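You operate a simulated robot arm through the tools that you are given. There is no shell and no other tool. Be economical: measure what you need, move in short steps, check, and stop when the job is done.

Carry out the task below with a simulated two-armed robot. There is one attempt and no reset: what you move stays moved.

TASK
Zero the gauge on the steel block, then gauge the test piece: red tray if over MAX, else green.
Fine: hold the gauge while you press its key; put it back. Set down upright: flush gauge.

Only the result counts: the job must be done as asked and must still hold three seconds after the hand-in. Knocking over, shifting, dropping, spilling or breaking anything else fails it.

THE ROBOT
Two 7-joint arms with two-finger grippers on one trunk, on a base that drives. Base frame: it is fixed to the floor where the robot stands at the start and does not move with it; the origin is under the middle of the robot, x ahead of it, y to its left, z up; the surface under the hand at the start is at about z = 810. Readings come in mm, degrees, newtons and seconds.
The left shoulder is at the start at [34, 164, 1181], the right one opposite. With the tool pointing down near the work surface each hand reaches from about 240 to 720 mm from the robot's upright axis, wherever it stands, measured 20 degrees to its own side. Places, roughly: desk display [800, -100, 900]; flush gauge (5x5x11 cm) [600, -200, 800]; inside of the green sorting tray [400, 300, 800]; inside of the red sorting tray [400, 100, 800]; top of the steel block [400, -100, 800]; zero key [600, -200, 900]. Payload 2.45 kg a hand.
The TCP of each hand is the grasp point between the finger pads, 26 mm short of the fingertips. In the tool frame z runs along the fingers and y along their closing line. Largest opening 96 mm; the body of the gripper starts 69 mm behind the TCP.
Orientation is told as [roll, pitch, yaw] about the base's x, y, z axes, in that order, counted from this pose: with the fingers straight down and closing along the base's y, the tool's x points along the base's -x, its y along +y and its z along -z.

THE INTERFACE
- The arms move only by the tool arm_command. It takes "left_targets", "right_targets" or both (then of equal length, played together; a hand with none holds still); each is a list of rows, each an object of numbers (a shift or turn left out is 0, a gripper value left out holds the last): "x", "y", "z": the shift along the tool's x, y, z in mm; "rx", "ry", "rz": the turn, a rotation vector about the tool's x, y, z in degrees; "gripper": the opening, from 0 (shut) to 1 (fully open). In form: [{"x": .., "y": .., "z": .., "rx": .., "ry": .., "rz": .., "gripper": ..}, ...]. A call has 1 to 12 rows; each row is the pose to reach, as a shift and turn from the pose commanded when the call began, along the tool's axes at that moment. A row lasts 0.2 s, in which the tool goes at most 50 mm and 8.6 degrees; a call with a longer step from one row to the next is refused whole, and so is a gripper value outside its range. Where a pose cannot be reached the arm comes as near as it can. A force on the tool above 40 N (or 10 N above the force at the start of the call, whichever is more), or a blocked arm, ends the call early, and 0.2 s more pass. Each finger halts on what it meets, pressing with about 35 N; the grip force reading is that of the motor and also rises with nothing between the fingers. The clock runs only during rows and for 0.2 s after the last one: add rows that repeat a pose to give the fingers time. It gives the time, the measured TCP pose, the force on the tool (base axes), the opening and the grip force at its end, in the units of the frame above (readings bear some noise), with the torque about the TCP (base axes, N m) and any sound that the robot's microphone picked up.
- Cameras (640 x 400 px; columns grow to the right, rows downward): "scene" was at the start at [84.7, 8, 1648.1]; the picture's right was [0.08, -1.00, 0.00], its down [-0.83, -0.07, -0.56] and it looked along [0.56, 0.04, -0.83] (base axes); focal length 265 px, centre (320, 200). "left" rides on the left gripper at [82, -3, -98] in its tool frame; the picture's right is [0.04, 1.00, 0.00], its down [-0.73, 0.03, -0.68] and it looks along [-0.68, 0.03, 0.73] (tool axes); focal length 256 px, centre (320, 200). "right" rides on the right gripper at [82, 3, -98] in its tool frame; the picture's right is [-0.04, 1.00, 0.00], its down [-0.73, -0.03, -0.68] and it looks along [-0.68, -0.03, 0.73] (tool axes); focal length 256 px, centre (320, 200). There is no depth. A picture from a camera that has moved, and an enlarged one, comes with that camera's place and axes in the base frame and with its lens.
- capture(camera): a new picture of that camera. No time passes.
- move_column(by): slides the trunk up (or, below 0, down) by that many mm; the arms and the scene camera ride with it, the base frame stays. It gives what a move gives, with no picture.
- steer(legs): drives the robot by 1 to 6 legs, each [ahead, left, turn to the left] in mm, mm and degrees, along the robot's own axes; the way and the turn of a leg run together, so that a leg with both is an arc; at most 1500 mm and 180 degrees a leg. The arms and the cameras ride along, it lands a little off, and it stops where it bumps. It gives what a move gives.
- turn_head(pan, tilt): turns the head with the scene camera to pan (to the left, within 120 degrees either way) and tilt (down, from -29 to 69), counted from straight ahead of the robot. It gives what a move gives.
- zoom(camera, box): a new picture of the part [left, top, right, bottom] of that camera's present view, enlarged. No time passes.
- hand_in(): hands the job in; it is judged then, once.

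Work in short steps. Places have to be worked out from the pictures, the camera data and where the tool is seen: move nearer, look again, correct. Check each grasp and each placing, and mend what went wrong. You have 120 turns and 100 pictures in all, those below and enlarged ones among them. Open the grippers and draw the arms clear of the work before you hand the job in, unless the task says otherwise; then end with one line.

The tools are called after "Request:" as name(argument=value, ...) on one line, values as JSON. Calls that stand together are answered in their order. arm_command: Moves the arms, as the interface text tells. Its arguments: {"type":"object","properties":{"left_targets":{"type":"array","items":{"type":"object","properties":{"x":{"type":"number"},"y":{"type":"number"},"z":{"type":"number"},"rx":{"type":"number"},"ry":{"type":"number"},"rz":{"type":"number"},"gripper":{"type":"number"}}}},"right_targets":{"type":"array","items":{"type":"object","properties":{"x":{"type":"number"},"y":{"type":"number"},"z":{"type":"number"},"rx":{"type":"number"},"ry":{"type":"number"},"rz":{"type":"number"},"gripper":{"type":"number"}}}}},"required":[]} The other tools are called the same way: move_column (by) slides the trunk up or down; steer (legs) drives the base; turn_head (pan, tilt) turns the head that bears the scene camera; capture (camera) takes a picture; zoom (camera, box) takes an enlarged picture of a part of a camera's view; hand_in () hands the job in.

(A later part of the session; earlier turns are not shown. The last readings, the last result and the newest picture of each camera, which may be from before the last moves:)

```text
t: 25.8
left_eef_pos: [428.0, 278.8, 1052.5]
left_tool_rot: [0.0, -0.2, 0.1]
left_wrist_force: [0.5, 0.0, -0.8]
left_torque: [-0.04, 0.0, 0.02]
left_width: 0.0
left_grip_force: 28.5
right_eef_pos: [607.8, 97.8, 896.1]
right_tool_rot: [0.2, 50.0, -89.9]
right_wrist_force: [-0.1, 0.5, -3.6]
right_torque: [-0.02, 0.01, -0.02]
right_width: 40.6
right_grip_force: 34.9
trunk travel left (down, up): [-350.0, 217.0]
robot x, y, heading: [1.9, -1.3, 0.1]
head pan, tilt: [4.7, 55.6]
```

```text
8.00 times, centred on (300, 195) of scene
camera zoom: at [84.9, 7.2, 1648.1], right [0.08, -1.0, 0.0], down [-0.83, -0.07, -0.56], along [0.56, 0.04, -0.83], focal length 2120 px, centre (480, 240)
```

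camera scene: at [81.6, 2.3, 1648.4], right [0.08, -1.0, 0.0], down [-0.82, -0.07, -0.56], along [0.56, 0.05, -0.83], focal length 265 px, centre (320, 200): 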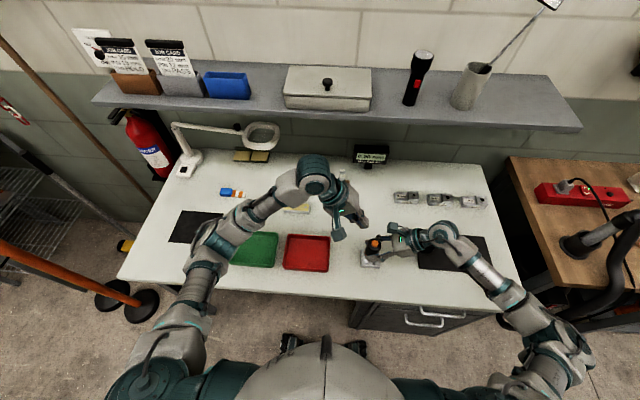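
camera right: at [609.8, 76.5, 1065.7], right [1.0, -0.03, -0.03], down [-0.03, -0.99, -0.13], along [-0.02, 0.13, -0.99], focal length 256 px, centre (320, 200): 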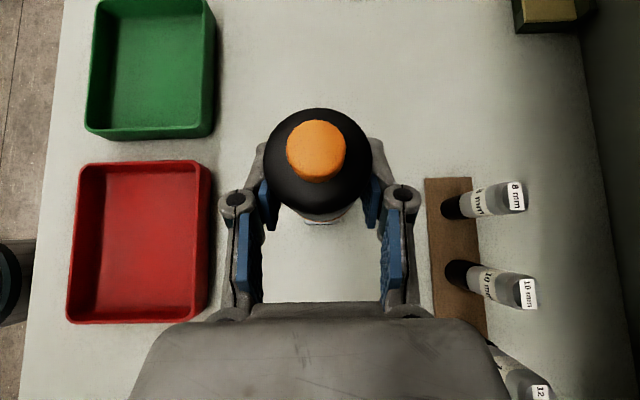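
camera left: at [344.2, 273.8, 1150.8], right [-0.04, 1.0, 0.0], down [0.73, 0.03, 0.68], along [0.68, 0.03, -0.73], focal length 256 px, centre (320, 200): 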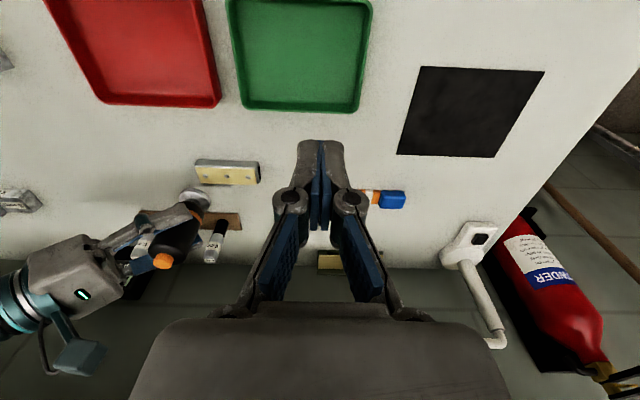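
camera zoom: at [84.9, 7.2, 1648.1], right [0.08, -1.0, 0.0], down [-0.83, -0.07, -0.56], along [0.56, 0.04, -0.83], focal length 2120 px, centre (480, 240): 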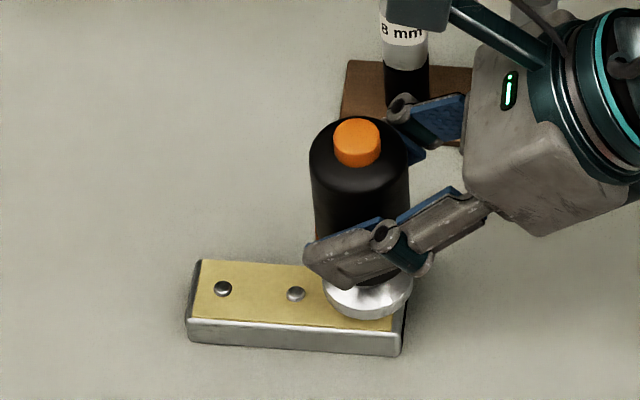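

Foot is within ~1 mm of the first pin. I creep down until contact.

Request:
arm_command(right_targets=[{"x": -2.7, "z": 2.3}, {"x": -5.4, "z": 4.5}, {"x": -6.5, "z": 5.5}, {"x": -7.7, "z": 6.4}, {"x": -8.8, "z": 7.4}, {"x": -9.6, "z": 8}, {"x": -9.6, "z": 8}])

Request:
capture(camera="scene")

```text
t: 27.4
left_eef_pos: [425.3, 278.4, 1052.9]
left_tool_rot: [0.1, -0.2, 0.1]
left_wrist_force: [1.0, -0.3, -0.3]
left_torque: [-0.02, -0.01, 0.0]
left_width: 0.0
left_grip_force: 28.6
right_eef_pos: [607.2, 97.0, 886.3]
right_tool_rot: [0.6, 50.4, -89.6]
right_wrist_force: [5.0, 0.5, 19.1]
right_torque: [0.06, -0.21, -0.04]
right_width: 40.7
right_grip_force: 34.5
trunk travel left (down, up): [-350.0, 217.0]
robot x, y, heading: [-0.1, 0.1, -0.1]
head pan, tilt: [4.7, 55.6]
```

```text
60 pictures are left
camera scene: at [81.2, 6.0, 1648.6], right [0.08, -1.0, 0.0], down [-0.82, -0.07, -0.56], along [0.56, 0.05, -0.83], focal length 265 px, centre (320, 200)
```

scene: 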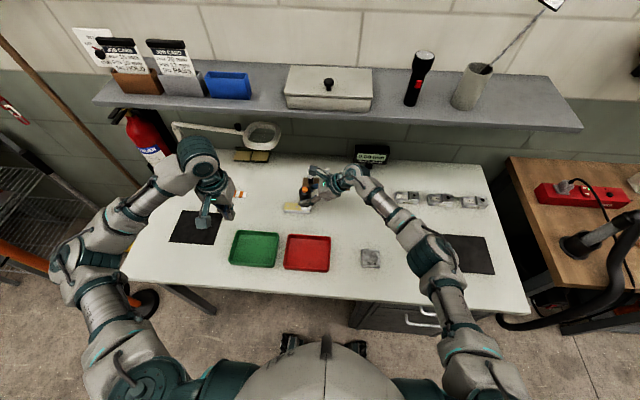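

Contact with ~20 N. I zoom on the display.

Request:
zoom(camera="scene", box=[350, 140, 420, 180])

Request:
zoom(camera="scene", box=[265, 170, 335, 220])

```text
9.14 times, centred on (385, 160) of scene
camera zoom: at [81.2, 6.0, 1648.6], right [0.08, -1.0, 0.0], down [-0.82, -0.07, -0.56], along [0.56, 0.05, -0.83], focal length 2422 px, centre (-274, 566)
```

zoom: 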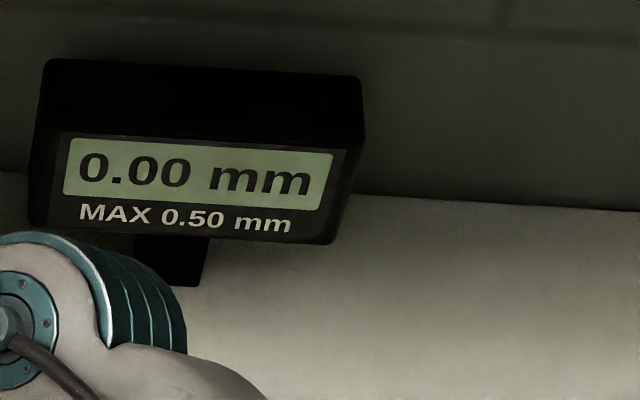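

```text
8.00 times, centred on (300, 195) of scene
camera zoom: at [81.2, 6.0, 1648.6], right [0.08, -1.0, 0.0], down [-0.82, -0.07, -0.56], along [0.56, 0.05, -0.83], focal length 2120 px, centre (480, 240)
```

zoom: 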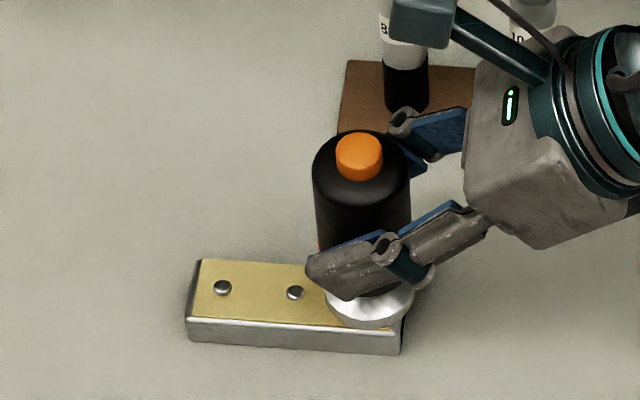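

It reads 0.00 here. I hop to the middle pin (+34.2 mm in y): lift 12, shift, then check hovering display.

Request:
arm_command(right_targets=[{"x": 4.6, "z": -3.9}, {"x": 9.2, "z": -7.7}, {"x": 20, "z": 5.3}, {"x": 31.2, "z": 18.5}, {"x": 31.2, "z": 18.5}])

Request:
zoom(camera="scene", box=[350, 140, 420, 180])

Request:
zoom(camera="scene", box=[265, 170, 335, 220])

Request:
zoom(camera="left", box=[150, 130, 290, 230])

```text
t: 28.6
left_eef_pos: [426.8, 277.6, 1051.6]
left_tool_rot: [0.1, 0.0, 0.0]
left_wrist_force: [-0.1, 0.4, 0.9]
left_torque: [0.02, 0.0, 0.02]
left_width: 0.2
left_grip_force: 28.8
right_eef_pos: [607.6, 131.4, 894.0]
right_tool_rot: [0.2, 50.0, -89.9]
right_wrist_force: [-0.3, -0.3, -3.1]
right_torque: [0.0, 0.02, 0.0]
right_width: 40.5
right_grip_force: 34.9
trunk travel left (down, up): [-350.0, 217.0]
robot x, y, heading: [2.1, 0.3, 0.4]
head pan, tilt: [4.7, 55.6]
```

```text
9.14 times, centred on (385, 160) of scene
camera zoom: at [85.1, 8.4, 1648.0], right [0.08, -1.0, 0.0], down [-0.83, -0.07, -0.56], along [0.56, 0.04, -0.83], focal length 2422 px, centre (-274, 566)
```

zoom: 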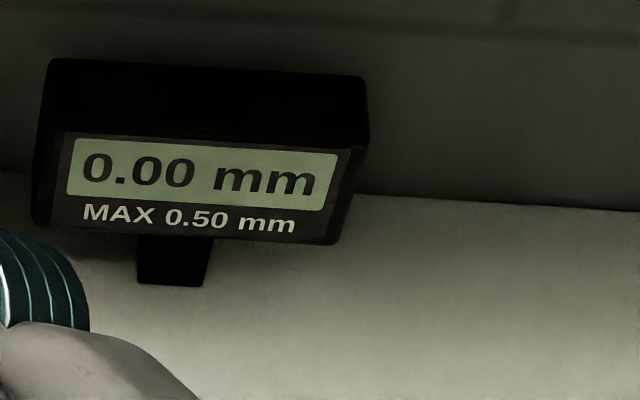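

```text
8.00 times, centred on (300, 195) of scene
camera zoom: at [85.1, 8.4, 1648.0], right [0.08, -1.0, 0.0], down [-0.83, -0.07, -0.56], along [0.56, 0.04, -0.83], focal length 2120 px, centre (480, 240)
```

zoom: 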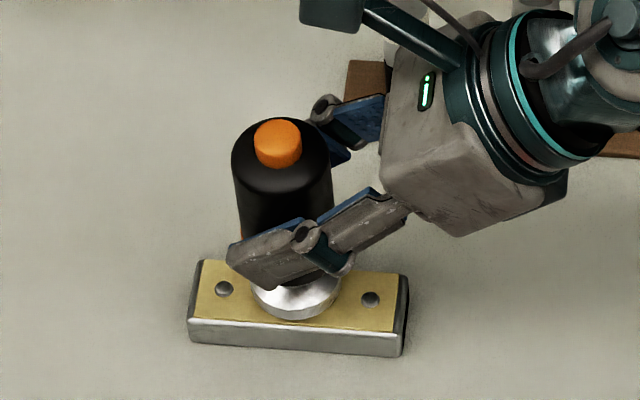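

```text
4.00 times, centred on (220, 180) of left
camera zoom: at [344.6, 274.1, 1150.6], right [-0.04, 1.0, 0.0], down [0.73, 0.03, 0.68], along [0.68, 0.03, -0.73], focal length 1024 px, centre (720, 280)
```

zoom: 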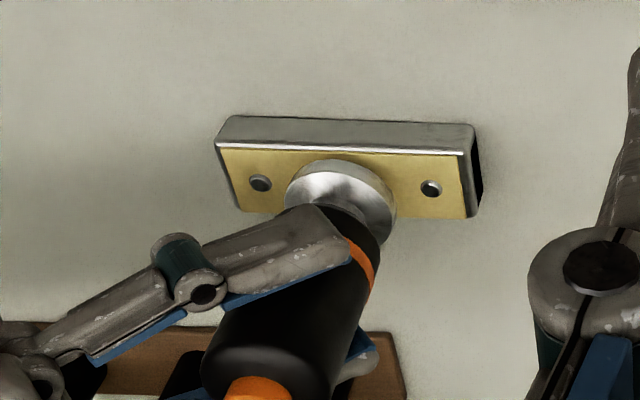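

The display holds its last value while hovering, so the first reading is ambiguous. I creep down on the middle pin.

Request:
arm_command(right_targets=[{"x": -2.3, "z": 1.9}, {"x": -4.6, "z": 3.9}, {"x": -5.8, "z": 4.8}, {"x": -6.9, "z": 5.8}, {"x": -8, "z": 6.7}, {"x": -8, "z": 6.7}, {"x": -8, "z": 6.7}])

Request:
zoom(camera="scene", box=[350, 140, 420, 180])

Request:
zoom(camera="left", box=[180, 140, 264, 200])

```text
t: 30.2
left_eef_pos: [426.6, 277.2, 1054.2]
left_tool_rot: [0.2, -0.2, 0.1]
left_wrist_force: [-0.4, 0.4, 0.2]
left_torque: [-0.01, 0.0, 0.0]
left_width: 0.3
left_grip_force: 28.4
right_eef_pos: [608.5, 131.1, 886.2]
right_tool_rot: [0.6, 50.3, -89.6]
right_wrist_force: [4.2, -0.9, 16.0]
right_torque: [-0.07, -0.14, 0.01]
right_width: 40.3
right_grip_force: 35.1
trunk travel left (down, up): [-350.0, 217.0]
robot x, y, heading: [-2.3, -0.9, 0.1]
head pan, tilt: [4.7, 55.6]
```

```text
9.14 times, centred on (385, 160) of scene
camera zoom: at [81.5, 5.8, 1648.5], right [0.08, -1.0, 0.0], down [-0.82, -0.07, -0.56], along [0.56, 0.05, -0.83], focal length 2422 px, centre (-274, 566)
```

zoom: 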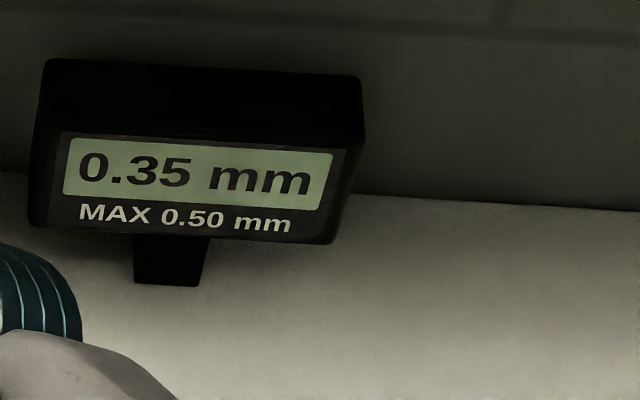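

```text
6.67 times, centred on (222, 170) of left
camera zoom: at [343.3, 273.3, 1151.4], right [-0.04, 1.0, 0.0], down [0.73, 0.03, 0.68], along [0.68, 0.03, -0.73], focal length 1707 px, centre (973, 400)
```

zoom: 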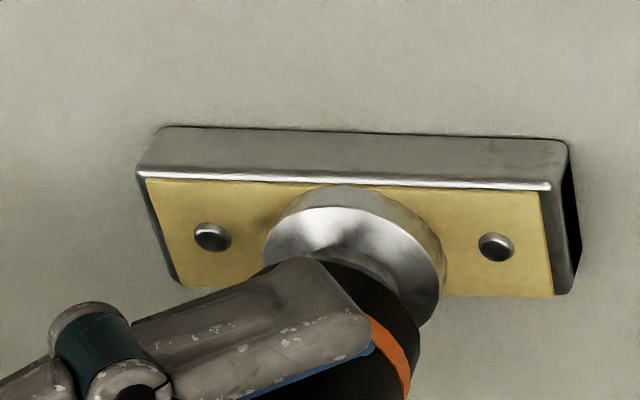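

The middle pin reads 0.35 mm. Next, the third pin (+34.2 mm y).

Request:
arm_command(right_targets=[{"x": 4.6, "z": -3.9}, {"x": 9.2, "z": -7.7}, {"x": 20, "z": 5.3}, {"x": 31.2, "z": 18.5}, {"x": 31.2, "z": 18.5}, {"x": 28.2, "z": 21}, {"x": 25.9, "z": 22.9}, {"x": 24.4, "z": 24.2}, {"x": 23, "z": 25.3}, {"x": 22.4, "z": 25.9}, {"x": 22.4, "z": 25.9}])

Request:
zoom(camera="scene", box=[350, 140, 420, 180])

Request:
zoom(camera="scene", box=[265, 170, 335, 220])

```text
t: 32.6
left_eef_pos: [427.0, 277.3, 1053.5]
left_tool_rot: [0.1, -0.1, 0.0]
left_wrist_force: [0.2, -0.7, 0.0]
left_torque: [0.01, 0.0, 0.03]
left_width: 0.0
left_grip_force: 28.3
right_eef_pos: [609.7, 165.9, 887.5]
right_tool_rot: [0.5, 50.3, -89.7]
right_wrist_force: [5.0, -0.5, 10.2]
right_torque: [-0.07, -0.21, 0.01]
right_width: 40.4
right_grip_force: 35.0
trunk travel left (down, up): [-350.0, 217.0]
robot x, y, heading: [2.8, 2.9, -0.0]
head pan, tilt: [4.7, 55.6]
```

```text
9.14 times, centred on (385, 160) of scene
camera zoom: at [83.1, 7.0, 1648.4], right [0.08, -1.0, 0.0], down [-0.82, -0.07, -0.56], along [0.56, 0.04, -0.83], focal length 2422 px, centre (-274, 566)
```

zoom: 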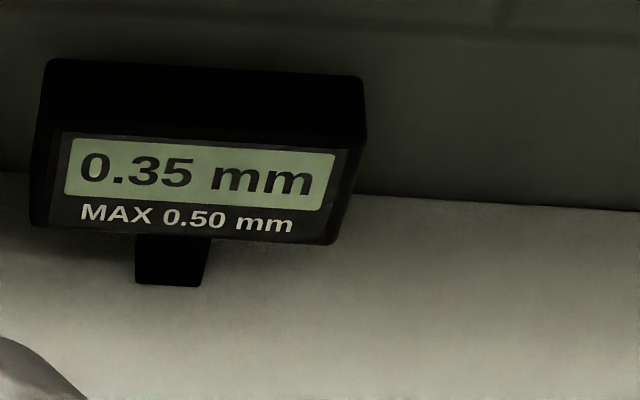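

```text
8.00 times, centred on (300, 195) of scene
camera zoom: at [83.1, 7.0, 1648.4], right [0.08, -1.0, 0.0], down [-0.82, -0.07, -0.56], along [0.56, 0.04, -0.83], focal length 2120 px, centre (480, 240)
```

zoom: 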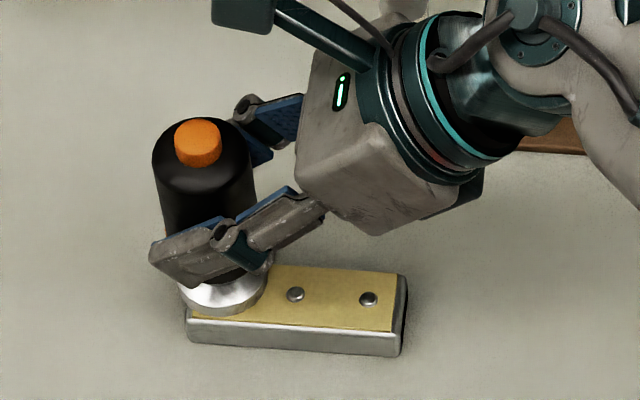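

The foot is over pin 3 and still shows 0.35, which may be a held value. I press about 1.5 mm more and dwell.

Request:
arm_command(right_targets=[{"x": -0.6, "z": 0.5}, {"x": -1.2, "z": 1}, {"x": -1.2, "z": 1}, {"x": -1.2, "z": 1}])

Request:
zoom(camera="scene", box=[350, 140, 420, 180])

Request:
zoom(camera="left", box=[190, 140, 274, 200])

```text
t: 33.6
left_eef_pos: [425.6, 276.5, 1052.7]
left_tool_rot: [0.1, -0.2, 0.1]
left_wrist_force: [-1.0, 0.4, -0.3]
left_torque: [0.01, -0.01, -0.01]
left_width: 0.0
left_grip_force: 28.8
right_eef_pos: [608.0, 166.2, 887.8]
right_tool_rot: [0.5, 50.4, -89.7]
right_wrist_force: [6.7, 0.7, 21.5]
right_torque: [-0.05, -0.31, 0.0]
right_width: 40.5
right_grip_force: 35.5
trunk travel left (down, up): [-350.0, 217.0]
robot x, y, heading: [-1.7, 0.9, -0.0]
head pan, tilt: [4.7, 55.6]
```

```text
9.14 times, centred on (385, 160) of scene
camera zoom: at [80.9, 6.4, 1648.5], right [0.08, -1.0, 0.0], down [-0.82, -0.07, -0.56], along [0.56, 0.05, -0.83], focal length 2422 px, centre (-274, 566)
```

zoom: 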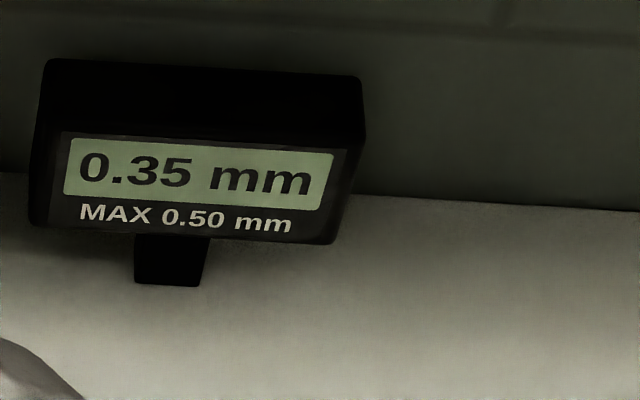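

```text
6.67 times, centred on (232, 170) of left
camera zoom: at [343.1, 273.3, 1151.4], right [-0.04, 1.0, 0.0], down [0.73, 0.03, 0.68], along [0.68, 0.03, -0.73], focal length 1707 px, centre (907, 400)
```

zoom: 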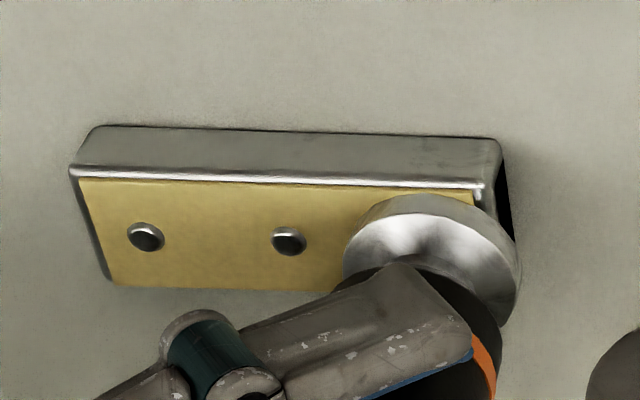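

To disambiguate, I go back to pin 1 (−68.4 mm y) and see whether the value changes.

Request:
arm_command(right_targets=[{"x": 5.4, "z": -4.5}, {"x": 10.7, "z": -9}, {"x": -4, "z": -26.4}, {"x": -18.6, "z": -43.9}, {"x": -33.3, "z": -61.4}, {"x": -33.3, "z": -61.4}, {"x": -36.3, "z": -58.9}, {"x": -39.3, "z": -56.4}, {"x": -41.6, "z": -54.5}, {"x": -43.1, "z": -53.2}, {"x": -44, "z": -52.4}, {"x": -44, "z": -52.4}])

Request:
zoom(camera="scene", box=[350, 140, 420, 180])

Request:
zoom(camera="left", box=[180, 140, 264, 200])

```text
t: 36.2
left_eef_pos: [427.0, 277.7, 1052.4]
left_tool_rot: [0.3, -0.2, 0.1]
left_wrist_force: [0.4, -0.1, -1.4]
left_torque: [-0.02, 0.04, -0.02]
left_width: 0.1
left_grip_force: 28.4
right_eef_pos: [609.0, 97.9, 887.5]
right_tool_rot: [0.7, 50.4, -89.6]
right_wrist_force: [4.3, -1.7, 21.0]
right_torque: [-0.01, -0.16, -0.03]
right_width: 40.5
right_grip_force: 35.4
trunk travel left (down, up): [-350.0, 217.0]
robot x, y, heading: [-0.0, -2.2, 0.0]
head pan, tilt: [4.7, 55.6]
```

```text
9.14 times, centred on (385, 160) of scene
camera zoom: at [80.8, 5.3, 1648.7], right [0.08, -1.0, 0.0], down [-0.82, -0.07, -0.56], along [0.56, 0.05, -0.83], focal length 2422 px, centre (-274, 566)
```

zoom: 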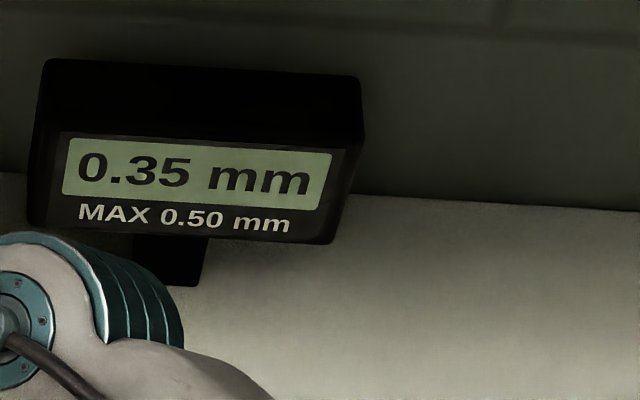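

```text
6.67 times, centred on (222, 170) of left
camera zoom: at [343.0, 273.2, 1151.7], right [-0.04, 1.0, 0.0], down [0.73, 0.03, 0.68], along [0.68, 0.03, -0.73], focal length 1707 px, centre (973, 400)
```

zoom: 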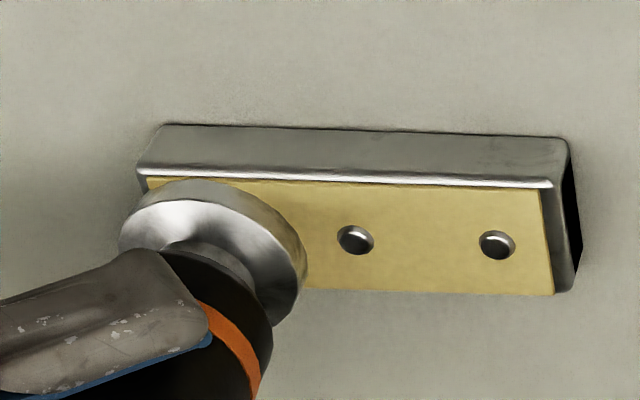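

It's unchanged at 0.35, so pin 1 probably didn't register either time. Since the display holds any registered value, I test a few slight offsets around pin 1, lifting 4 mm between each.

Request:
arm_command(right_targets=[{"x": 3, "z": -2.6}, {"x": 2.4, "y": -2, "z": -3.4}, {"x": -0.6, "y": -2, "z": -0.8}, {"x": -0.6, "y": -2, "z": -0.8}, {"x": 2.4, "y": -2, "z": -3.4}, {"x": 4, "y": -2, "z": -1.4}, {"x": 1, "y": -2, "z": 1.1}, {"x": 1, "y": -2, "z": 1.1}, {"x": 4, "y": -2, "z": -1.4}, {"x": 1.7, "y": 0, "z": -4.1}, {"x": -1.3, "y": 0, "z": -1.5}, {"x": -1.3, "y": 0, "z": -1.5}])

Request:
zoom(camera="scene", box=[350, 140, 420, 180])

```text
t: 38.8
left_eef_pos: [423.7, 277.7, 1052.1]
left_tool_rot: [0.2, -0.2, 0.1]
left_wrist_force: [0.3, -0.4, 0.2]
left_torque: [-0.01, 0.04, 0.04]
left_width: 0.0
left_grip_force: 28.8
right_eef_pos: [605.5, 96.8, 885.2]
right_tool_rot: [0.5, 50.4, -89.6]
right_wrist_force: [-5.3, 1.9, 25.3]
right_torque: [0.35, 0.26, 0.04]
right_width: 40.8
right_grip_force: 35.2
trunk travel left (down, up): [-350.0, 217.0]
robot x, y, heading: [-1.4, 0.7, 0.2]
head pan, tilt: [4.7, 55.6]
```

```text
9.14 times, centred on (385, 160) of scene
camera zoom: at [77.5, 6.3, 1648.7], right [0.08, -1.0, 0.0], down [-0.82, -0.07, -0.56], along [0.56, 0.05, -0.83], focal length 2422 px, centre (-274, 566)
```

zoom: 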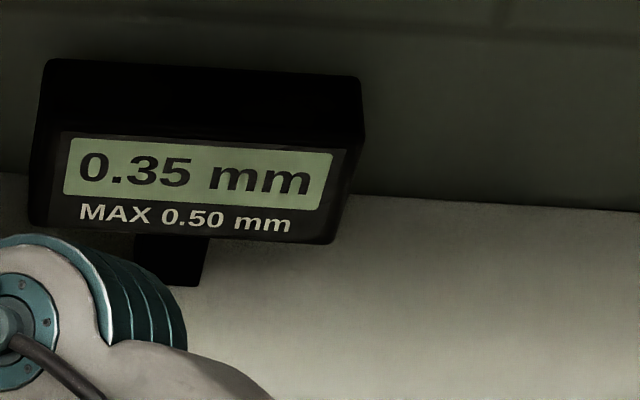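

No change at pin 1. I sample the spots between pins and pin 3 again in one go (any registered value would be held).

Request:
arm_command(right_targets=[{"x": 6.1, "y": 1, "z": -5.1}, {"x": 17.7, "y": 1, "z": 8.7}, {"x": 12.7, "y": 1, "z": 12.9}, {"x": 12.4, "y": 1, "z": 13.2}, {"x": 17.7, "y": 1, "z": 8.7}, {"x": 39.5, "y": 1, "z": 34.7}, {"x": 34.5, "y": 1, "z": 38.9}, {"x": 34.2, "y": 1, "z": 39.2}, {"x": 39.5, "y": 1, "z": 34.7}, {"x": 50.8, "y": 1, "z": 48.1}, {"x": 45.8, "y": 1, "z": 52.3}, {"x": 45.5, "y": 1, "z": 52.6}])

Request:
zoom(camera="scene", box=[350, 140, 420, 180])

Request:
zoom(camera="scene", box=[265, 170, 335, 220])

```text
t: 41.4
left_eef_pos: [426.6, 277.2, 1051.7]
left_tool_rot: [0.2, -0.1, 0.1]
left_wrist_force: [-0.4, 0.6, 0.0]
left_torque: [-0.02, 0.01, -0.03]
left_width: 0.3
left_grip_force: 28.4
right_eef_pos: [609.5, 167.1, 886.1]
right_tool_rot: [0.3, 50.2, -89.7]
right_wrist_force: [0.0, 1.6, 4.0]
right_torque: [0.14, -0.06, 0.0]
right_width: 40.5
right_grip_force: 35.5
trunk travel left (down, up): [-350.0, 217.0]
robot x, y, heading: [2.4, 0.4, 0.1]
head pan, tilt: [4.7, 55.6]
```

```text
9.14 times, centred on (385, 160) of scene
camera zoom: at [83.7, 8.9, 1648.2], right [0.08, -1.0, 0.0], down [-0.82, -0.07, -0.56], along [0.56, 0.04, -0.83], focal length 2422 px, centre (-274, 566)
```

zoom: 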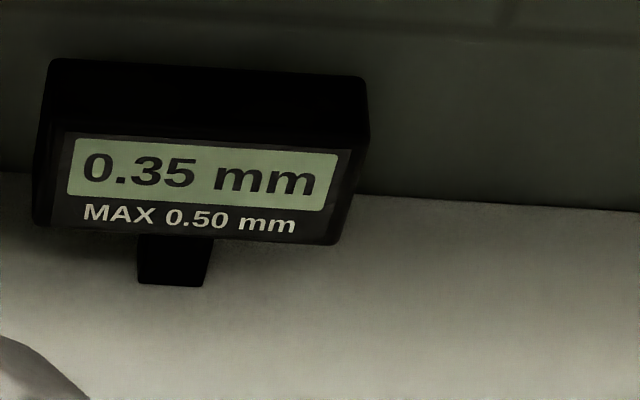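

```text
8.00 times, centred on (300, 195) of scene
camera zoom: at [83.7, 8.9, 1648.2], right [0.08, -1.0, 0.0], down [-0.82, -0.07, -0.56], along [0.56, 0.04, -0.83], focal length 2120 px, centre (480, 240)
```

zoom: 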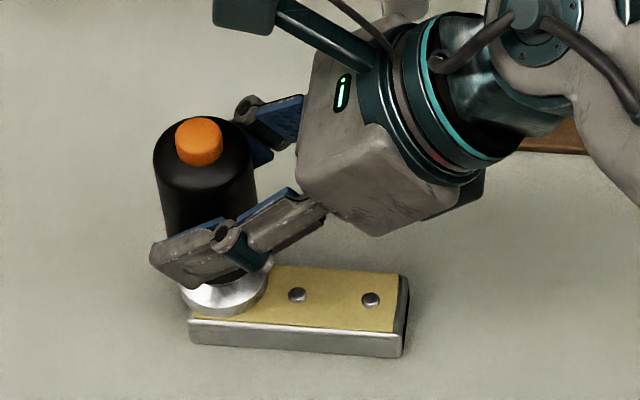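

The consistent result is 0.35 mm ≤ 0.50 → green tray. I return the gauge to hover 40 mm above its original place.

Request:
arm_command(right_targets=[{"x": 20, "z": -17}, {"x": 42, "z": -35}, {"x": 13, "y": -1.4, "z": -63}, {"x": -16, "y": -2.8, "z": -91}, {"x": -45, "y": -4.2, "z": -119.5}, {"x": -74, "y": -5.6, "z": -148}, {"x": -102.5, "y": -7, "z": -176}, {"x": -131.5, "y": -8.4, "z": -204}, {"x": -160, "y": -9.8, "z": -232}, {"x": -189, "y": -11.3, "z": -260.4}, {"x": -189, "y": -11.3, "z": -260.4}])

Request:
zoom(camera="scene", box=[340, 130, 480, 230])

```text
t: 43.8
left_eef_pos: [427.1, 276.4, 1053.7]
left_tool_rot: [0.3, -0.1, 0.2]
left_wrist_force: [-0.1, -0.1, -0.2]
left_torque: [-0.03, 0.05, 0.01]
left_width: 0.0
left_grip_force: 28.4
right_eef_pos: [598.8, -157.7, 907.6]
right_tool_rot: [0.4, 50.2, -89.8]
right_wrist_force: [-0.6, -0.7, -2.6]
right_torque: [-0.01, 0.02, 0.02]
right_width: 40.3
right_grip_force: 34.4
trunk travel left (down, up): [-350.0, 217.0]
robot x, y, heading: [0.3, -4.3, -0.3]
head pan, tilt: [4.7, 55.6]
```

```text
4.00 times, centred on (410, 180) of scene
camera zoom: at [84.7, 3.1, 1648.1], right [0.08, -1.0, 0.0], down [-0.83, -0.07, -0.56], along [0.56, 0.05, -0.83], focal length 1060 px, centre (-40, 280)
```

zoom: 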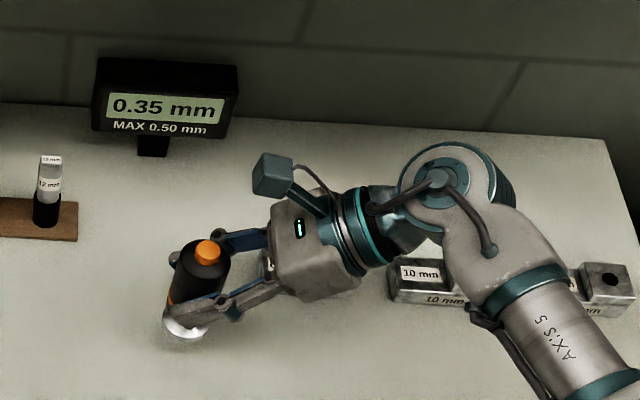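

Back over home. I lower 37 mm, then creep the rest.

Request:
arm_command(right_targets=[{"x": -10, "z": 8.4}, {"x": -20, "z": 16.8}, {"x": -28, "z": 23.5}, {"x": -29.1, "z": 24.4}, {"x": -30.2, "z": 25.3}, {"x": -31.2, "z": 26.2}, {"x": -31.8, "z": 26.7}, {"x": -31.8, "z": 26.7}])

```text
t: 45.6
left_eef_pos: [426.8, 276.8, 1052.7]
left_tool_rot: [0.2, -0.1, 0.1]
left_wrist_force: [-0.5, 0.5, 0.2]
left_torque: [0.03, 0.01, 0.03]
left_width: 0.2
left_grip_force: 28.5
right_eef_pos: [597.8, -155.5, 864.8]
right_tool_rot: [0.2, 50.1, -89.8]
right_wrist_force: [0.0, -0.2, -2.5]
right_torque: [-0.03, 0.02, -0.03]
right_width: 40.4
right_grip_force: 34.9
trunk travel left (down, up): [-350.0, 217.0]
robot x, y, heading: [-2.5, -4.7, -0.1]
head pan, tilt: [4.7, 55.6]
```

No contact yet; I creep further.

Request:
arm_command(right_targets=[{"x": -0.6, "z": 0.5}, {"x": -1.1, "z": 1}, {"x": -1.7, "z": 1.4}, {"x": -2.3, "z": 1.9}, {"x": -2.3, "z": 1.9}])

Request:
zoom(camera="scene", box=[350, 180, 420, 230])

```text
t: 46.8
left_eef_pos: [425.2, 277.6, 1052.3]
left_tool_rot: [0.2, -0.2, 0.1]
left_wrist_force: [-0.1, 0.3, 0.2]
left_torque: [0.04, -0.04, 0.01]
left_width: 0.1
left_grip_force: 28.3
right_eef_pos: [598.2, -156.2, 864.4]
right_tool_rot: [0.6, 50.3, -89.5]
right_wrist_force: [2.5, -1.8, 17.0]
right_torque: [-0.11, -0.15, 0.0]
right_width: 40.3
right_grip_force: 34.8
trunk travel left (down, up): [-350.0, 217.0]
robot x, y, heading: [0.7, 4.3, -0.1]
head pan, tilt: [4.7, 55.6]
```

```text
8.00 times, centred on (385, 205) of scene
camera zoom: at [81.1, 4.9, 1648.5], right [0.08, -1.0, 0.0], down [-0.82, -0.07, -0.56], along [0.56, 0.05, -0.83], focal length 2120 px, centre (-200, 160)
```

zoom: 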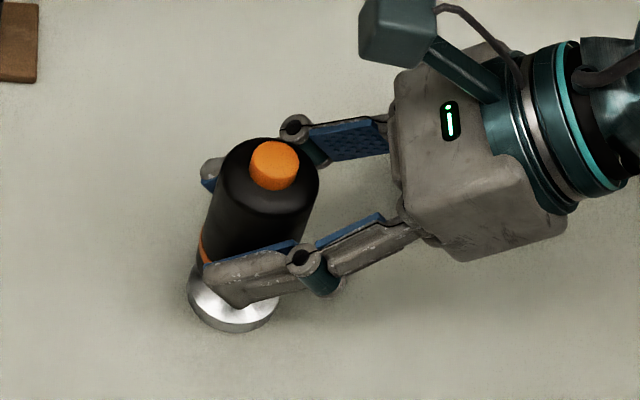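

Seated. I relax the press by ~1.7 mm, then open slowly.

Request:
arm_command(right_targets=[{"x": 1.2, "z": -1}, {"x": 1.3, "z": -1.1}, {"x": 1.3, "z": -1.1, "gripper": 0.46}, {"x": 1.3, "z": -1.1, "gripper": 0.55}, {"x": 1.3, "z": -1.1, "gripper": 0.8}, {"x": 1.3, "z": -1.1, "gripper": 1}, {"x": 1.3, "z": -1.1, "gripper": 1}])

Request:
capture(camera="right")

```text
t: 48.4
left_eef_pos: [426.5, 277.4, 1053.3]
left_tool_rot: [0.2, -0.1, 0.0]
left_wrist_force: [-0.5, -0.5, -0.5]
left_torque: [-0.02, -0.01, 0.04]
left_width: 0.0
left_grip_force: 28.6
right_eef_pos: [597.4, -156.6, 863.6]
right_tool_rot: [0.2, 50.1, -89.9]
right_wrist_force: [0.0, 0.6, 0.4]
right_torque: [0.0, 0.01, 0.01]
right_width: 96.0
right_grip_force: 0.1
trunk travel left (down, up): [-350.0, 217.0]
robot x, y, heading: [-0.8, -0.3, 0.2]
head pan, tilt: [4.7, 55.6]
```

```text
41 pictures are left
camera right: at [601.2, -180.7, 989.5], right [1.0, -0.03, -0.03], down [-0.03, -0.99, -0.13], along [-0.02, 0.13, -0.99], focal length 256 px, centre (320, 200)
```

right: 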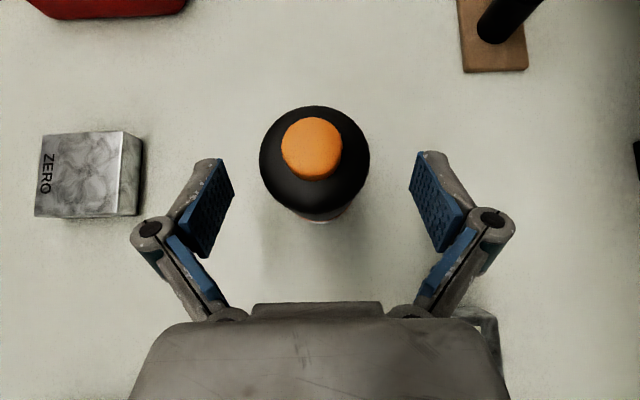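

Gauge stands upright at home. I retract the right hand along its axis while the left yaws +90° and moves to hover above the test piece.

Request:
arm_command(right_targets=[{"z": -30}, {"z": -70}, {"z": -110}, {"z": -150}, {"z": -160}, {"z": -160}, {"z": -160}, {"z": -160}, {"z": -160}, {"z": -160}, {"z": -160}, {"z": -160}], left_targets=[{"x": -16, "y": -13, "z": 0, "rz": -8.2, "gripper": 0.75}, {"x": -33, "y": -26, "z": 5, "rz": -16.4}, {"x": -49, "y": -39, "z": 15, "rz": -24.6}, {"x": -66, "y": -53, "z": 25, "rz": -32.8}, {"x": -82, "y": -66, "z": 35, "rz": -41}, {"x": -99, "y": -79, "z": 45, "rz": -49.2}, {"x": -116, "y": -92, "z": 55, "rz": -57.4}, {"x": -132, "y": -105, "z": 65, "rz": -65.6}, {"x": -149, "y": -118, "z": 75, "rz": -73.8}, {"x": -165, "y": -132, "z": 85, "rz": -82}, {"x": -182, "y": -145, "z": 100, "rz": -90}, {"x": -182, "y": -145, "z": 100, "rz": -90}])

Request:
capture(camera="left")

Request:
capture(camera="scene")

```text
t: 51.0
left_eef_pos: [608.8, 131.8, 951.8]
left_tool_rot: [-0.1, -0.3, 90.2]
left_wrist_force: [0.5, 0.7, 0.3]
left_torque: [0.02, -0.01, 0.0]
left_width: 72.3
left_grip_force: 0.1
right_eef_pos: [598.3, -281.9, 964.4]
right_tool_rot: [0.3, 50.1, -89.9]
right_wrist_force: [0.7, 0.3, 0.2]
right_torque: [0.0, 0.01, -0.01]
right_width: 96.0
right_grip_force: 0.1
trunk travel left (down, up): [-350.0, 217.0]
robot x, y, heading: [-1.7, -2.6, 0.0]
head pan, tilt: [4.7, 55.6]
```

```text
40 pictures are left
camera left: at [610.7, 49.1, 1049.6], right [-1.0, -0.04, 0.0], down [-0.03, 0.73, 0.68], along [-0.03, 0.68, -0.73], focal length 256 px, centre (320, 200)
```

left: 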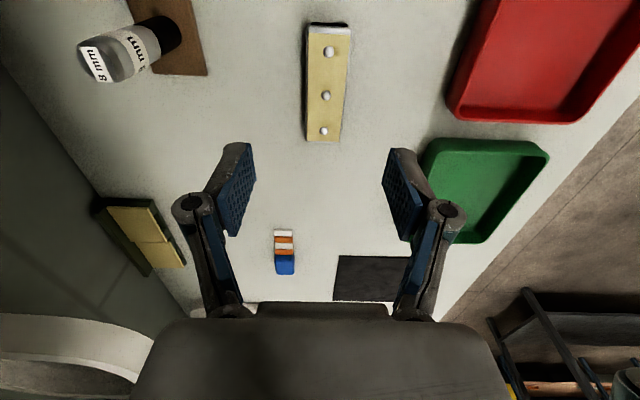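

```text
39 pictures are left
camera scene: at [84.8, 0.5, 1648.2], right [0.08, -1.0, 0.0], down [-0.83, -0.07, -0.56], along [0.56, 0.05, -0.83], focal length 265 px, centre (320, 200)
```

scene: 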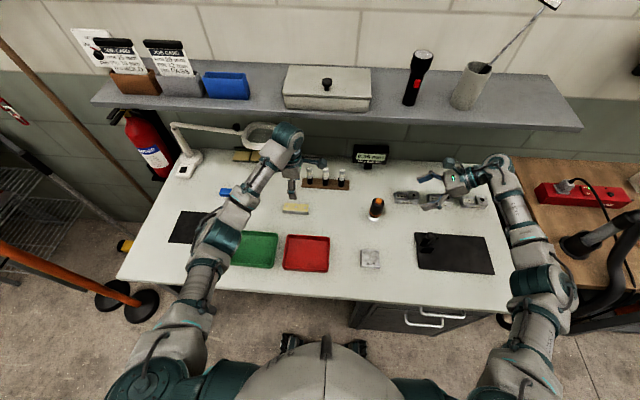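

From the image the piece is about 5 mm toward -x and 5 mm toward +y relative to the TCP. I correct, descend 75 mm and look again.

Request:
arm_command(left_targets=[{"x": -2, "y": 2, "z": 30}, {"x": -5, "y": 5, "z": 60}, {"x": -5, "y": 5, "z": 75}, {"x": -5, "y": 5, "z": 75}])

Request:
capture(camera="left")

```text
t: 52.0
left_eef_pos: [602.5, 137.3, 877.3]
left_tool_rot: [-0.2, -0.3, 90.2]
left_wrist_force: [-0.6, -0.3, 0.0]
left_torque: [0.01, -0.03, -0.02]
left_width: 72.3
left_grip_force: 0.0
right_eef_pos: [597.9, -281.1, 964.5]
right_tool_rot: [0.3, 50.2, -89.9]
right_wrist_force: [-0.5, 0.7, 0.2]
right_torque: [-0.02, -0.02, -0.01]
right_width: 96.0
right_grip_force: 0.0
trunk travel left (down, up): [-350.0, 217.0]
robot x, y, heading: [1.1, 2.3, -0.2]
head pan, tilt: [4.7, 55.6]
```

```text
38 pictures are left
camera left: at [605.2, 55.2, 975.8], right [-1.0, -0.04, 0.0], down [-0.03, 0.73, 0.68], along [-0.03, 0.68, -0.73], focal length 256 px, centre (320, 200)
```

left: 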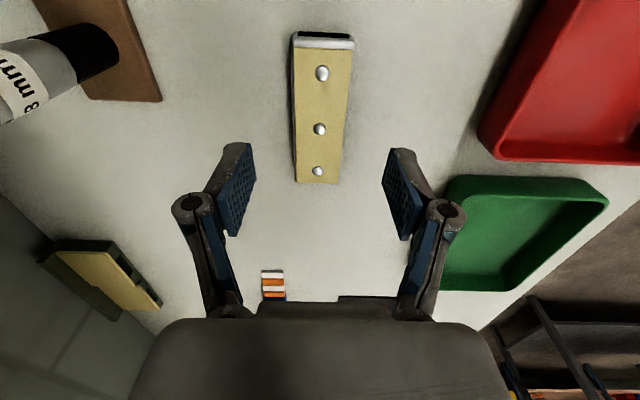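

Aligned well. I descend to TCP z≈835 and then creep, watching force.

Request:
arm_command(left_targets=[{"z": 20}, {"z": 34}, {"z": 40}, {"z": 42}, {"z": 42}])

Request:
capture(camera="left")

Request:
zoom(camera="scene", box=[265, 170, 335, 220])

```text
t: 53.2
left_eef_pos: [600.8, 139.6, 834.6]
left_tool_rot: [-0.1, -0.3, 90.1]
left_wrist_force: [0.1, -0.9, -0.3]
left_torque: [0.03, 0.04, -0.03]
left_width: 72.3
left_grip_force: 0.2
right_eef_pos: [598.6, -279.9, 964.9]
right_tool_rot: [0.3, 50.2, -89.8]
right_wrist_force: [0.4, 0.6, -0.6]
right_torque: [-0.01, -0.01, -0.01]
right_width: 96.0
right_grip_force: 0.0
trunk travel left (down, up): [-350.0, 217.0]
robot x, y, heading: [2.5, -2.3, -0.1]
head pan, tilt: [4.7, 55.6]
```

```text
37 pictures are left
camera left: at [603.1, 56.8, 932.4], right [-1.0, -0.04, 0.0], down [-0.03, 0.73, 0.68], along [-0.03, 0.68, -0.73], focal length 256 px, centre (320, 200)
```

left: 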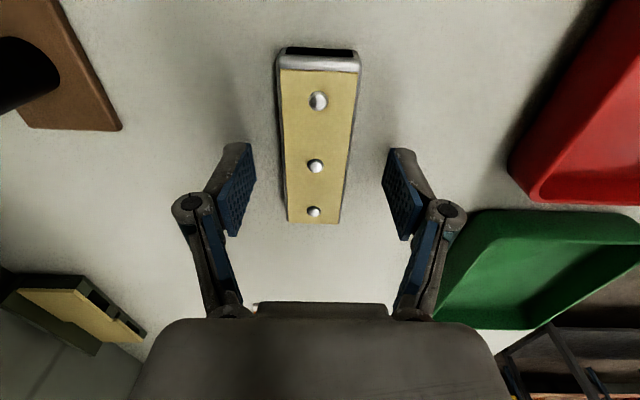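

```text
8.00 times, centred on (300, 195) of scene
camera zoom: at [84.9, 0.9, 1648.1], right [0.08, -1.0, 0.0], down [-0.83, -0.07, -0.56], along [0.56, 0.05, -0.83], focal length 2120 px, centre (480, 240)
```

zoom: 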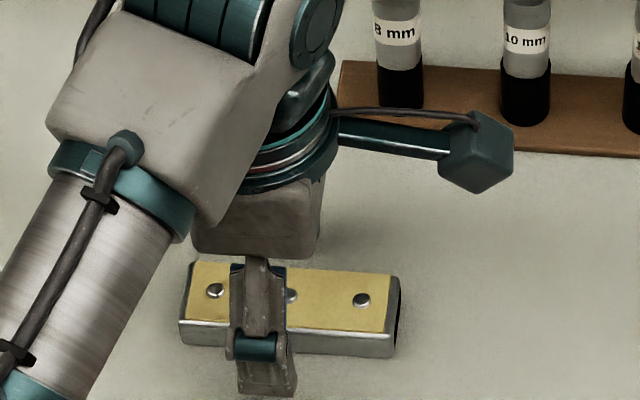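

No contact and nearly centred (2 mm off in x). I go 4 mm lower, then close.

Request:
arm_command(left_targets=[{"y": -2, "z": 2}, {"y": -2, "z": 3.5}, {"y": -2, "z": 4}, {"y": -2, "z": 4, "gripper": 0.5}, {"y": -2, "z": 4, "gripper": 0.2}, {"y": -2, "z": 4, "gripper": 0.2}, {"y": -2, "z": 4, "gripper": 0.2}])

Request:
capture(camera="left")

```text
t: 54.8
left_eef_pos: [602.1, 139.7, 830.3]
left_tool_rot: [-0.1, -0.3, 90.0]
left_wrist_force: [-0.1, -1.0, 0.2]
left_torque: [-0.03, 0.02, 0.01]
left_width: 35.0
left_grip_force: 34.8
right_eef_pos: [600.0, -282.4, 965.4]
right_tool_rot: [0.4, 50.1, -89.7]
right_wrist_force: [0.7, -1.3, 0.6]
right_torque: [0.0, -0.01, -0.03]
right_width: 96.2
right_grip_force: 0.0
trunk travel left (down, up): [-350.0, 217.0]
robot x, y, heading: [-0.4, -3.5, 0.1]
head pan, tilt: [4.7, 55.6]
```

```text
35 pictures are left
camera left: at [606.4, 56.7, 928.4], right [-1.0, -0.04, 0.0], down [-0.03, 0.73, 0.68], along [-0.03, 0.68, -0.73], focal length 256 px, centre (320, 200)
```

left: 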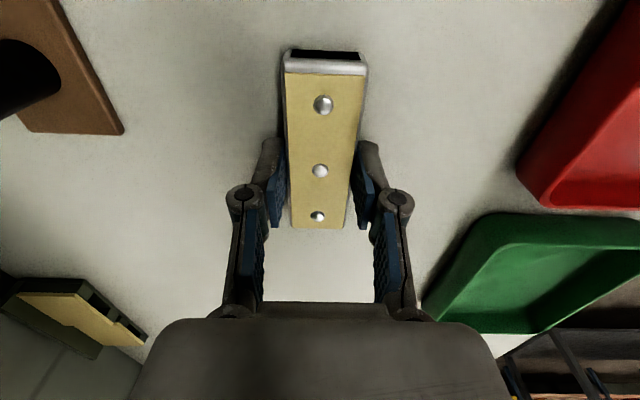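

Gripped (35 mm). Lift 80 mm and carry over to the green tray.

Request:
arm_command(left_targets=[{"z": -15}, {"z": -45}, {"z": -80}, {"x": -24, "y": 34, "z": -80}, {"x": -48, "y": 68, "z": -80}, {"x": -72, "y": 102, "z": -80}, {"x": -96, "y": 136, "z": -80}, {"x": -119, "y": 168, "z": -80}, {"x": -119, "y": 168, "z": -80}])

Request:
capture(camera="left")

Request:
zoom(camera="scene", box=[200, 190, 340, 290])

```text
t: 56.8
left_eef_pos: [436.4, 258.7, 909.5]
left_tool_rot: [0.0, -0.2, 90.1]
left_wrist_force: [-0.8, 0.1, -0.9]
left_torque: [0.02, 0.0, 0.02]
left_width: 35.0
left_grip_force: 35.2
right_eef_pos: [598.7, -280.6, 965.6]
right_tool_rot: [0.2, 50.3, -89.9]
right_wrist_force: [0.6, 0.6, 1.0]
right_torque: [0.0, 0.03, 0.01]
right_width: 95.8
right_grip_force: 0.1
trunk travel left (down, up): [-350.0, 217.0]
robot x, y, heading: [2.4, -4.1, 0.1]
head pan, tilt: [4.7, 55.6]
```

```text
34 pictures are left
camera left: at [439.0, 177.0, 1007.3], right [-1.0, -0.04, 0.0], down [-0.03, 0.73, 0.68], along [-0.03, 0.68, -0.73], focal length 256 px, centre (320, 200)
```

left: 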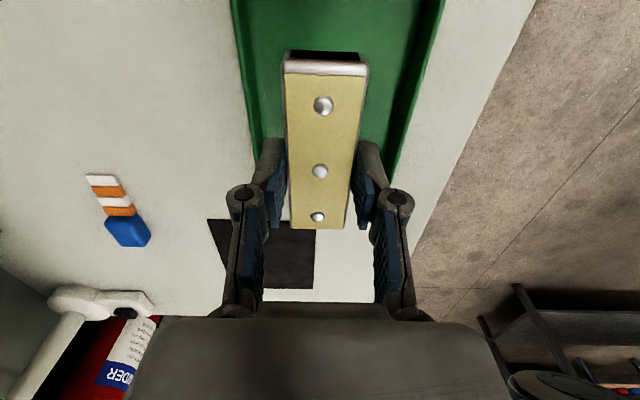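

```text
4.00 times, centred on (270, 240) of scene
camera zoom: at [84.8, 4.5, 1648.1], right [0.08, -1.0, 0.0], down [-0.83, -0.07, -0.56], along [0.56, 0.05, -0.83], focal length 1060 px, centre (520, 40)
```

zoom: 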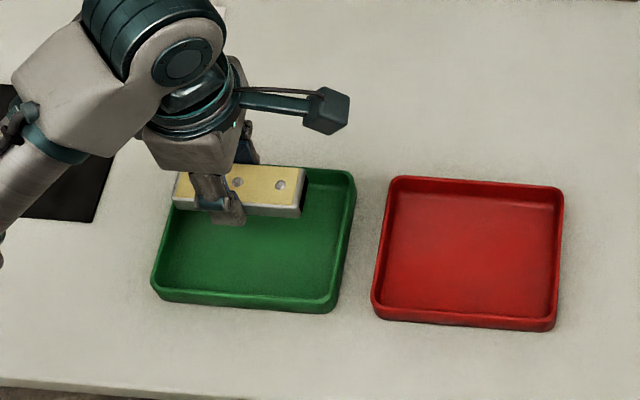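

Piece is centred over the green tray. I lower 70 mm, then creep to contact.

Request:
arm_command(left_targets=[{"x": -3, "z": 25}, {"x": -3, "z": 50}, {"x": -3, "z": 68}, {"x": -3, "z": 71}, {"x": -3, "z": 72.5}, {"x": -3, "z": 74}, {"x": -3, "z": 74}])

Request:
zoom(camera="scene", box=[200, 210, 305, 285])

```text
t: 58.4
left_eef_pos: [435.7, 260.6, 836.9]
left_tool_rot: [-0.1, -0.3, 90.1]
left_wrist_force: [-0.5, 0.3, -0.4]
left_torque: [0.03, 0.02, 0.03]
left_width: 34.9
left_grip_force: 34.8
right_eef_pos: [598.5, -280.8, 963.9]
right_tool_rot: [0.3, 50.0, -89.8]
right_wrist_force: [-0.6, -0.1, 0.2]
right_torque: [0.02, 0.01, -0.01]
right_width: 95.9
right_grip_force: 0.1
trunk travel left (down, up): [-350.0, 217.0]
robot x, y, heading: [-1.4, -1.8, 0.2]
head pan, tilt: [4.7, 55.6]
```

```text
5.33 times, centred on (252, 248) of scene
camera zoom: at [83.8, 3.0, 1648.2], right [0.08, -1.0, 0.0], down [-0.82, -0.07, -0.56], along [0.56, 0.05, -0.83], focal length 1413 px, centre (680, -53)
```

zoom: 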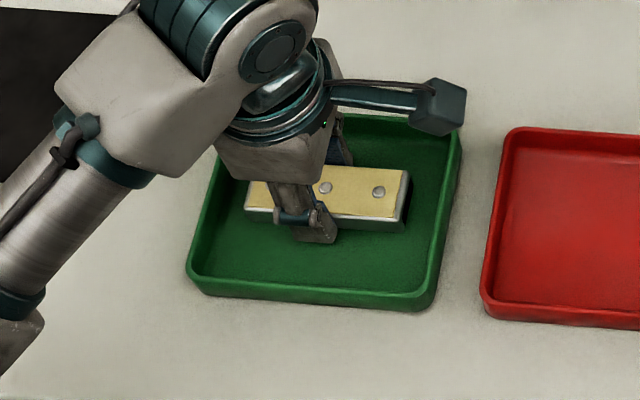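

Nothing touching yet; creep down another 4.5 mm.

Request:
arm_command(left_targets=[{"z": 1}, {"z": 2}, {"z": 3}, {"z": 3.8}, {"z": 4.5}, {"z": 4.5}])

```text
t: 59.8
left_eef_pos: [436.3, 260.3, 834.1]
left_tool_rot: [-0.3, -0.2, 90.1]
left_wrist_force: [3.7, 4.5, 26.6]
left_torque: [0.13, -0.06, 0.03]
left_width: 35.1
left_grip_force: 35.0
right_eef_pos: [597.0, -280.6, 964.2]
right_tool_rot: [0.4, 50.4, -89.7]
right_wrist_force: [0.7, -0.4, -0.7]
right_torque: [-0.03, 0.03, 0.01]
right_width: 96.0
right_grip_force: 0.1
trunk travel left (down, up): [-350.0, 217.0]
robot x, y, heading: [-2.2, -2.9, -0.0]
head pan, tilt: [4.7, 55.6]
```

Contact with the tray floor. I ease up 2.5 mm, open partly, and rise clear.

Request:
arm_command(left_targets=[{"z": -1.5}, {"z": -2.5}, {"z": -2.5, "gripper": 0.45}, {"z": -2.5, "gripper": 0.6}, {"z": -2.5, "gripper": 0.6}, {"z": -15, "gripper": 0.6}, {"z": -45}, {"z": -90}, {"z": -135}, {"z": -180}, {"z": -180}])

Request:
capture(camera="scene")

Request:
capture(camera="left")

```text
t: 62.2
left_eef_pos: [433.9, 258.5, 1013.7]
left_tool_rot: [-0.1, -0.3, 90.1]
left_wrist_force: [-0.3, 0.6, 0.0]
left_torque: [0.0, 0.01, 0.01]
left_width: 57.7
left_grip_force: 0.2
right_eef_pos: [597.7, -281.4, 964.9]
right_tool_rot: [0.2, 50.2, -89.9]
right_wrist_force: [0.2, 1.2, 0.2]
right_torque: [0.0, -0.01, -0.02]
right_width: 95.9
right_grip_force: 0.0
trunk travel left (down, up): [-350.0, 217.0]
robot x, y, heading: [-2.2, -0.8, 0.0]
head pan, tilt: [4.7, 55.6]
```

```text
31 pictures are left
camera scene: at [84.2, 2.9, 1648.1], right [0.08, -1.0, 0.0], down [-0.83, -0.07, -0.56], along [0.56, 0.05, -0.83], focal length 265 px, centre (320, 200)
```

scene: 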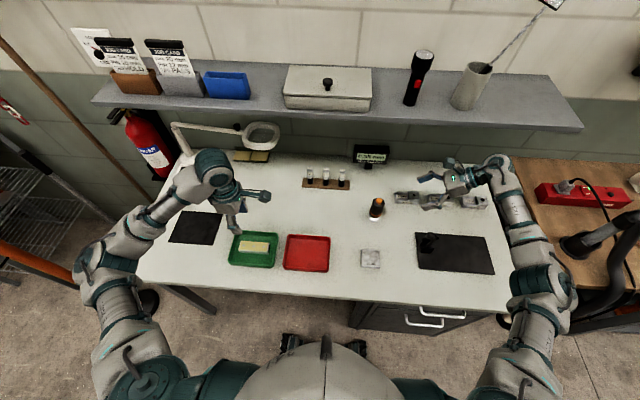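

```text
30 pictures are left
camera left: at [436.8, 176.0, 1112.1], right [-1.0, -0.04, 0.0], down [-0.03, 0.73, 0.68], along [-0.03, 0.68, -0.73], focal length 256 px, centre (320, 200)
```

left: 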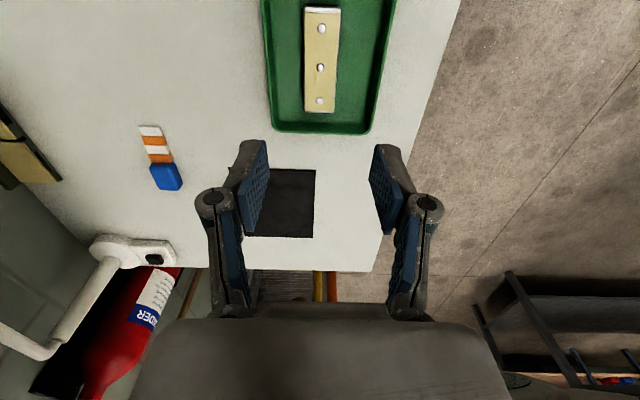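

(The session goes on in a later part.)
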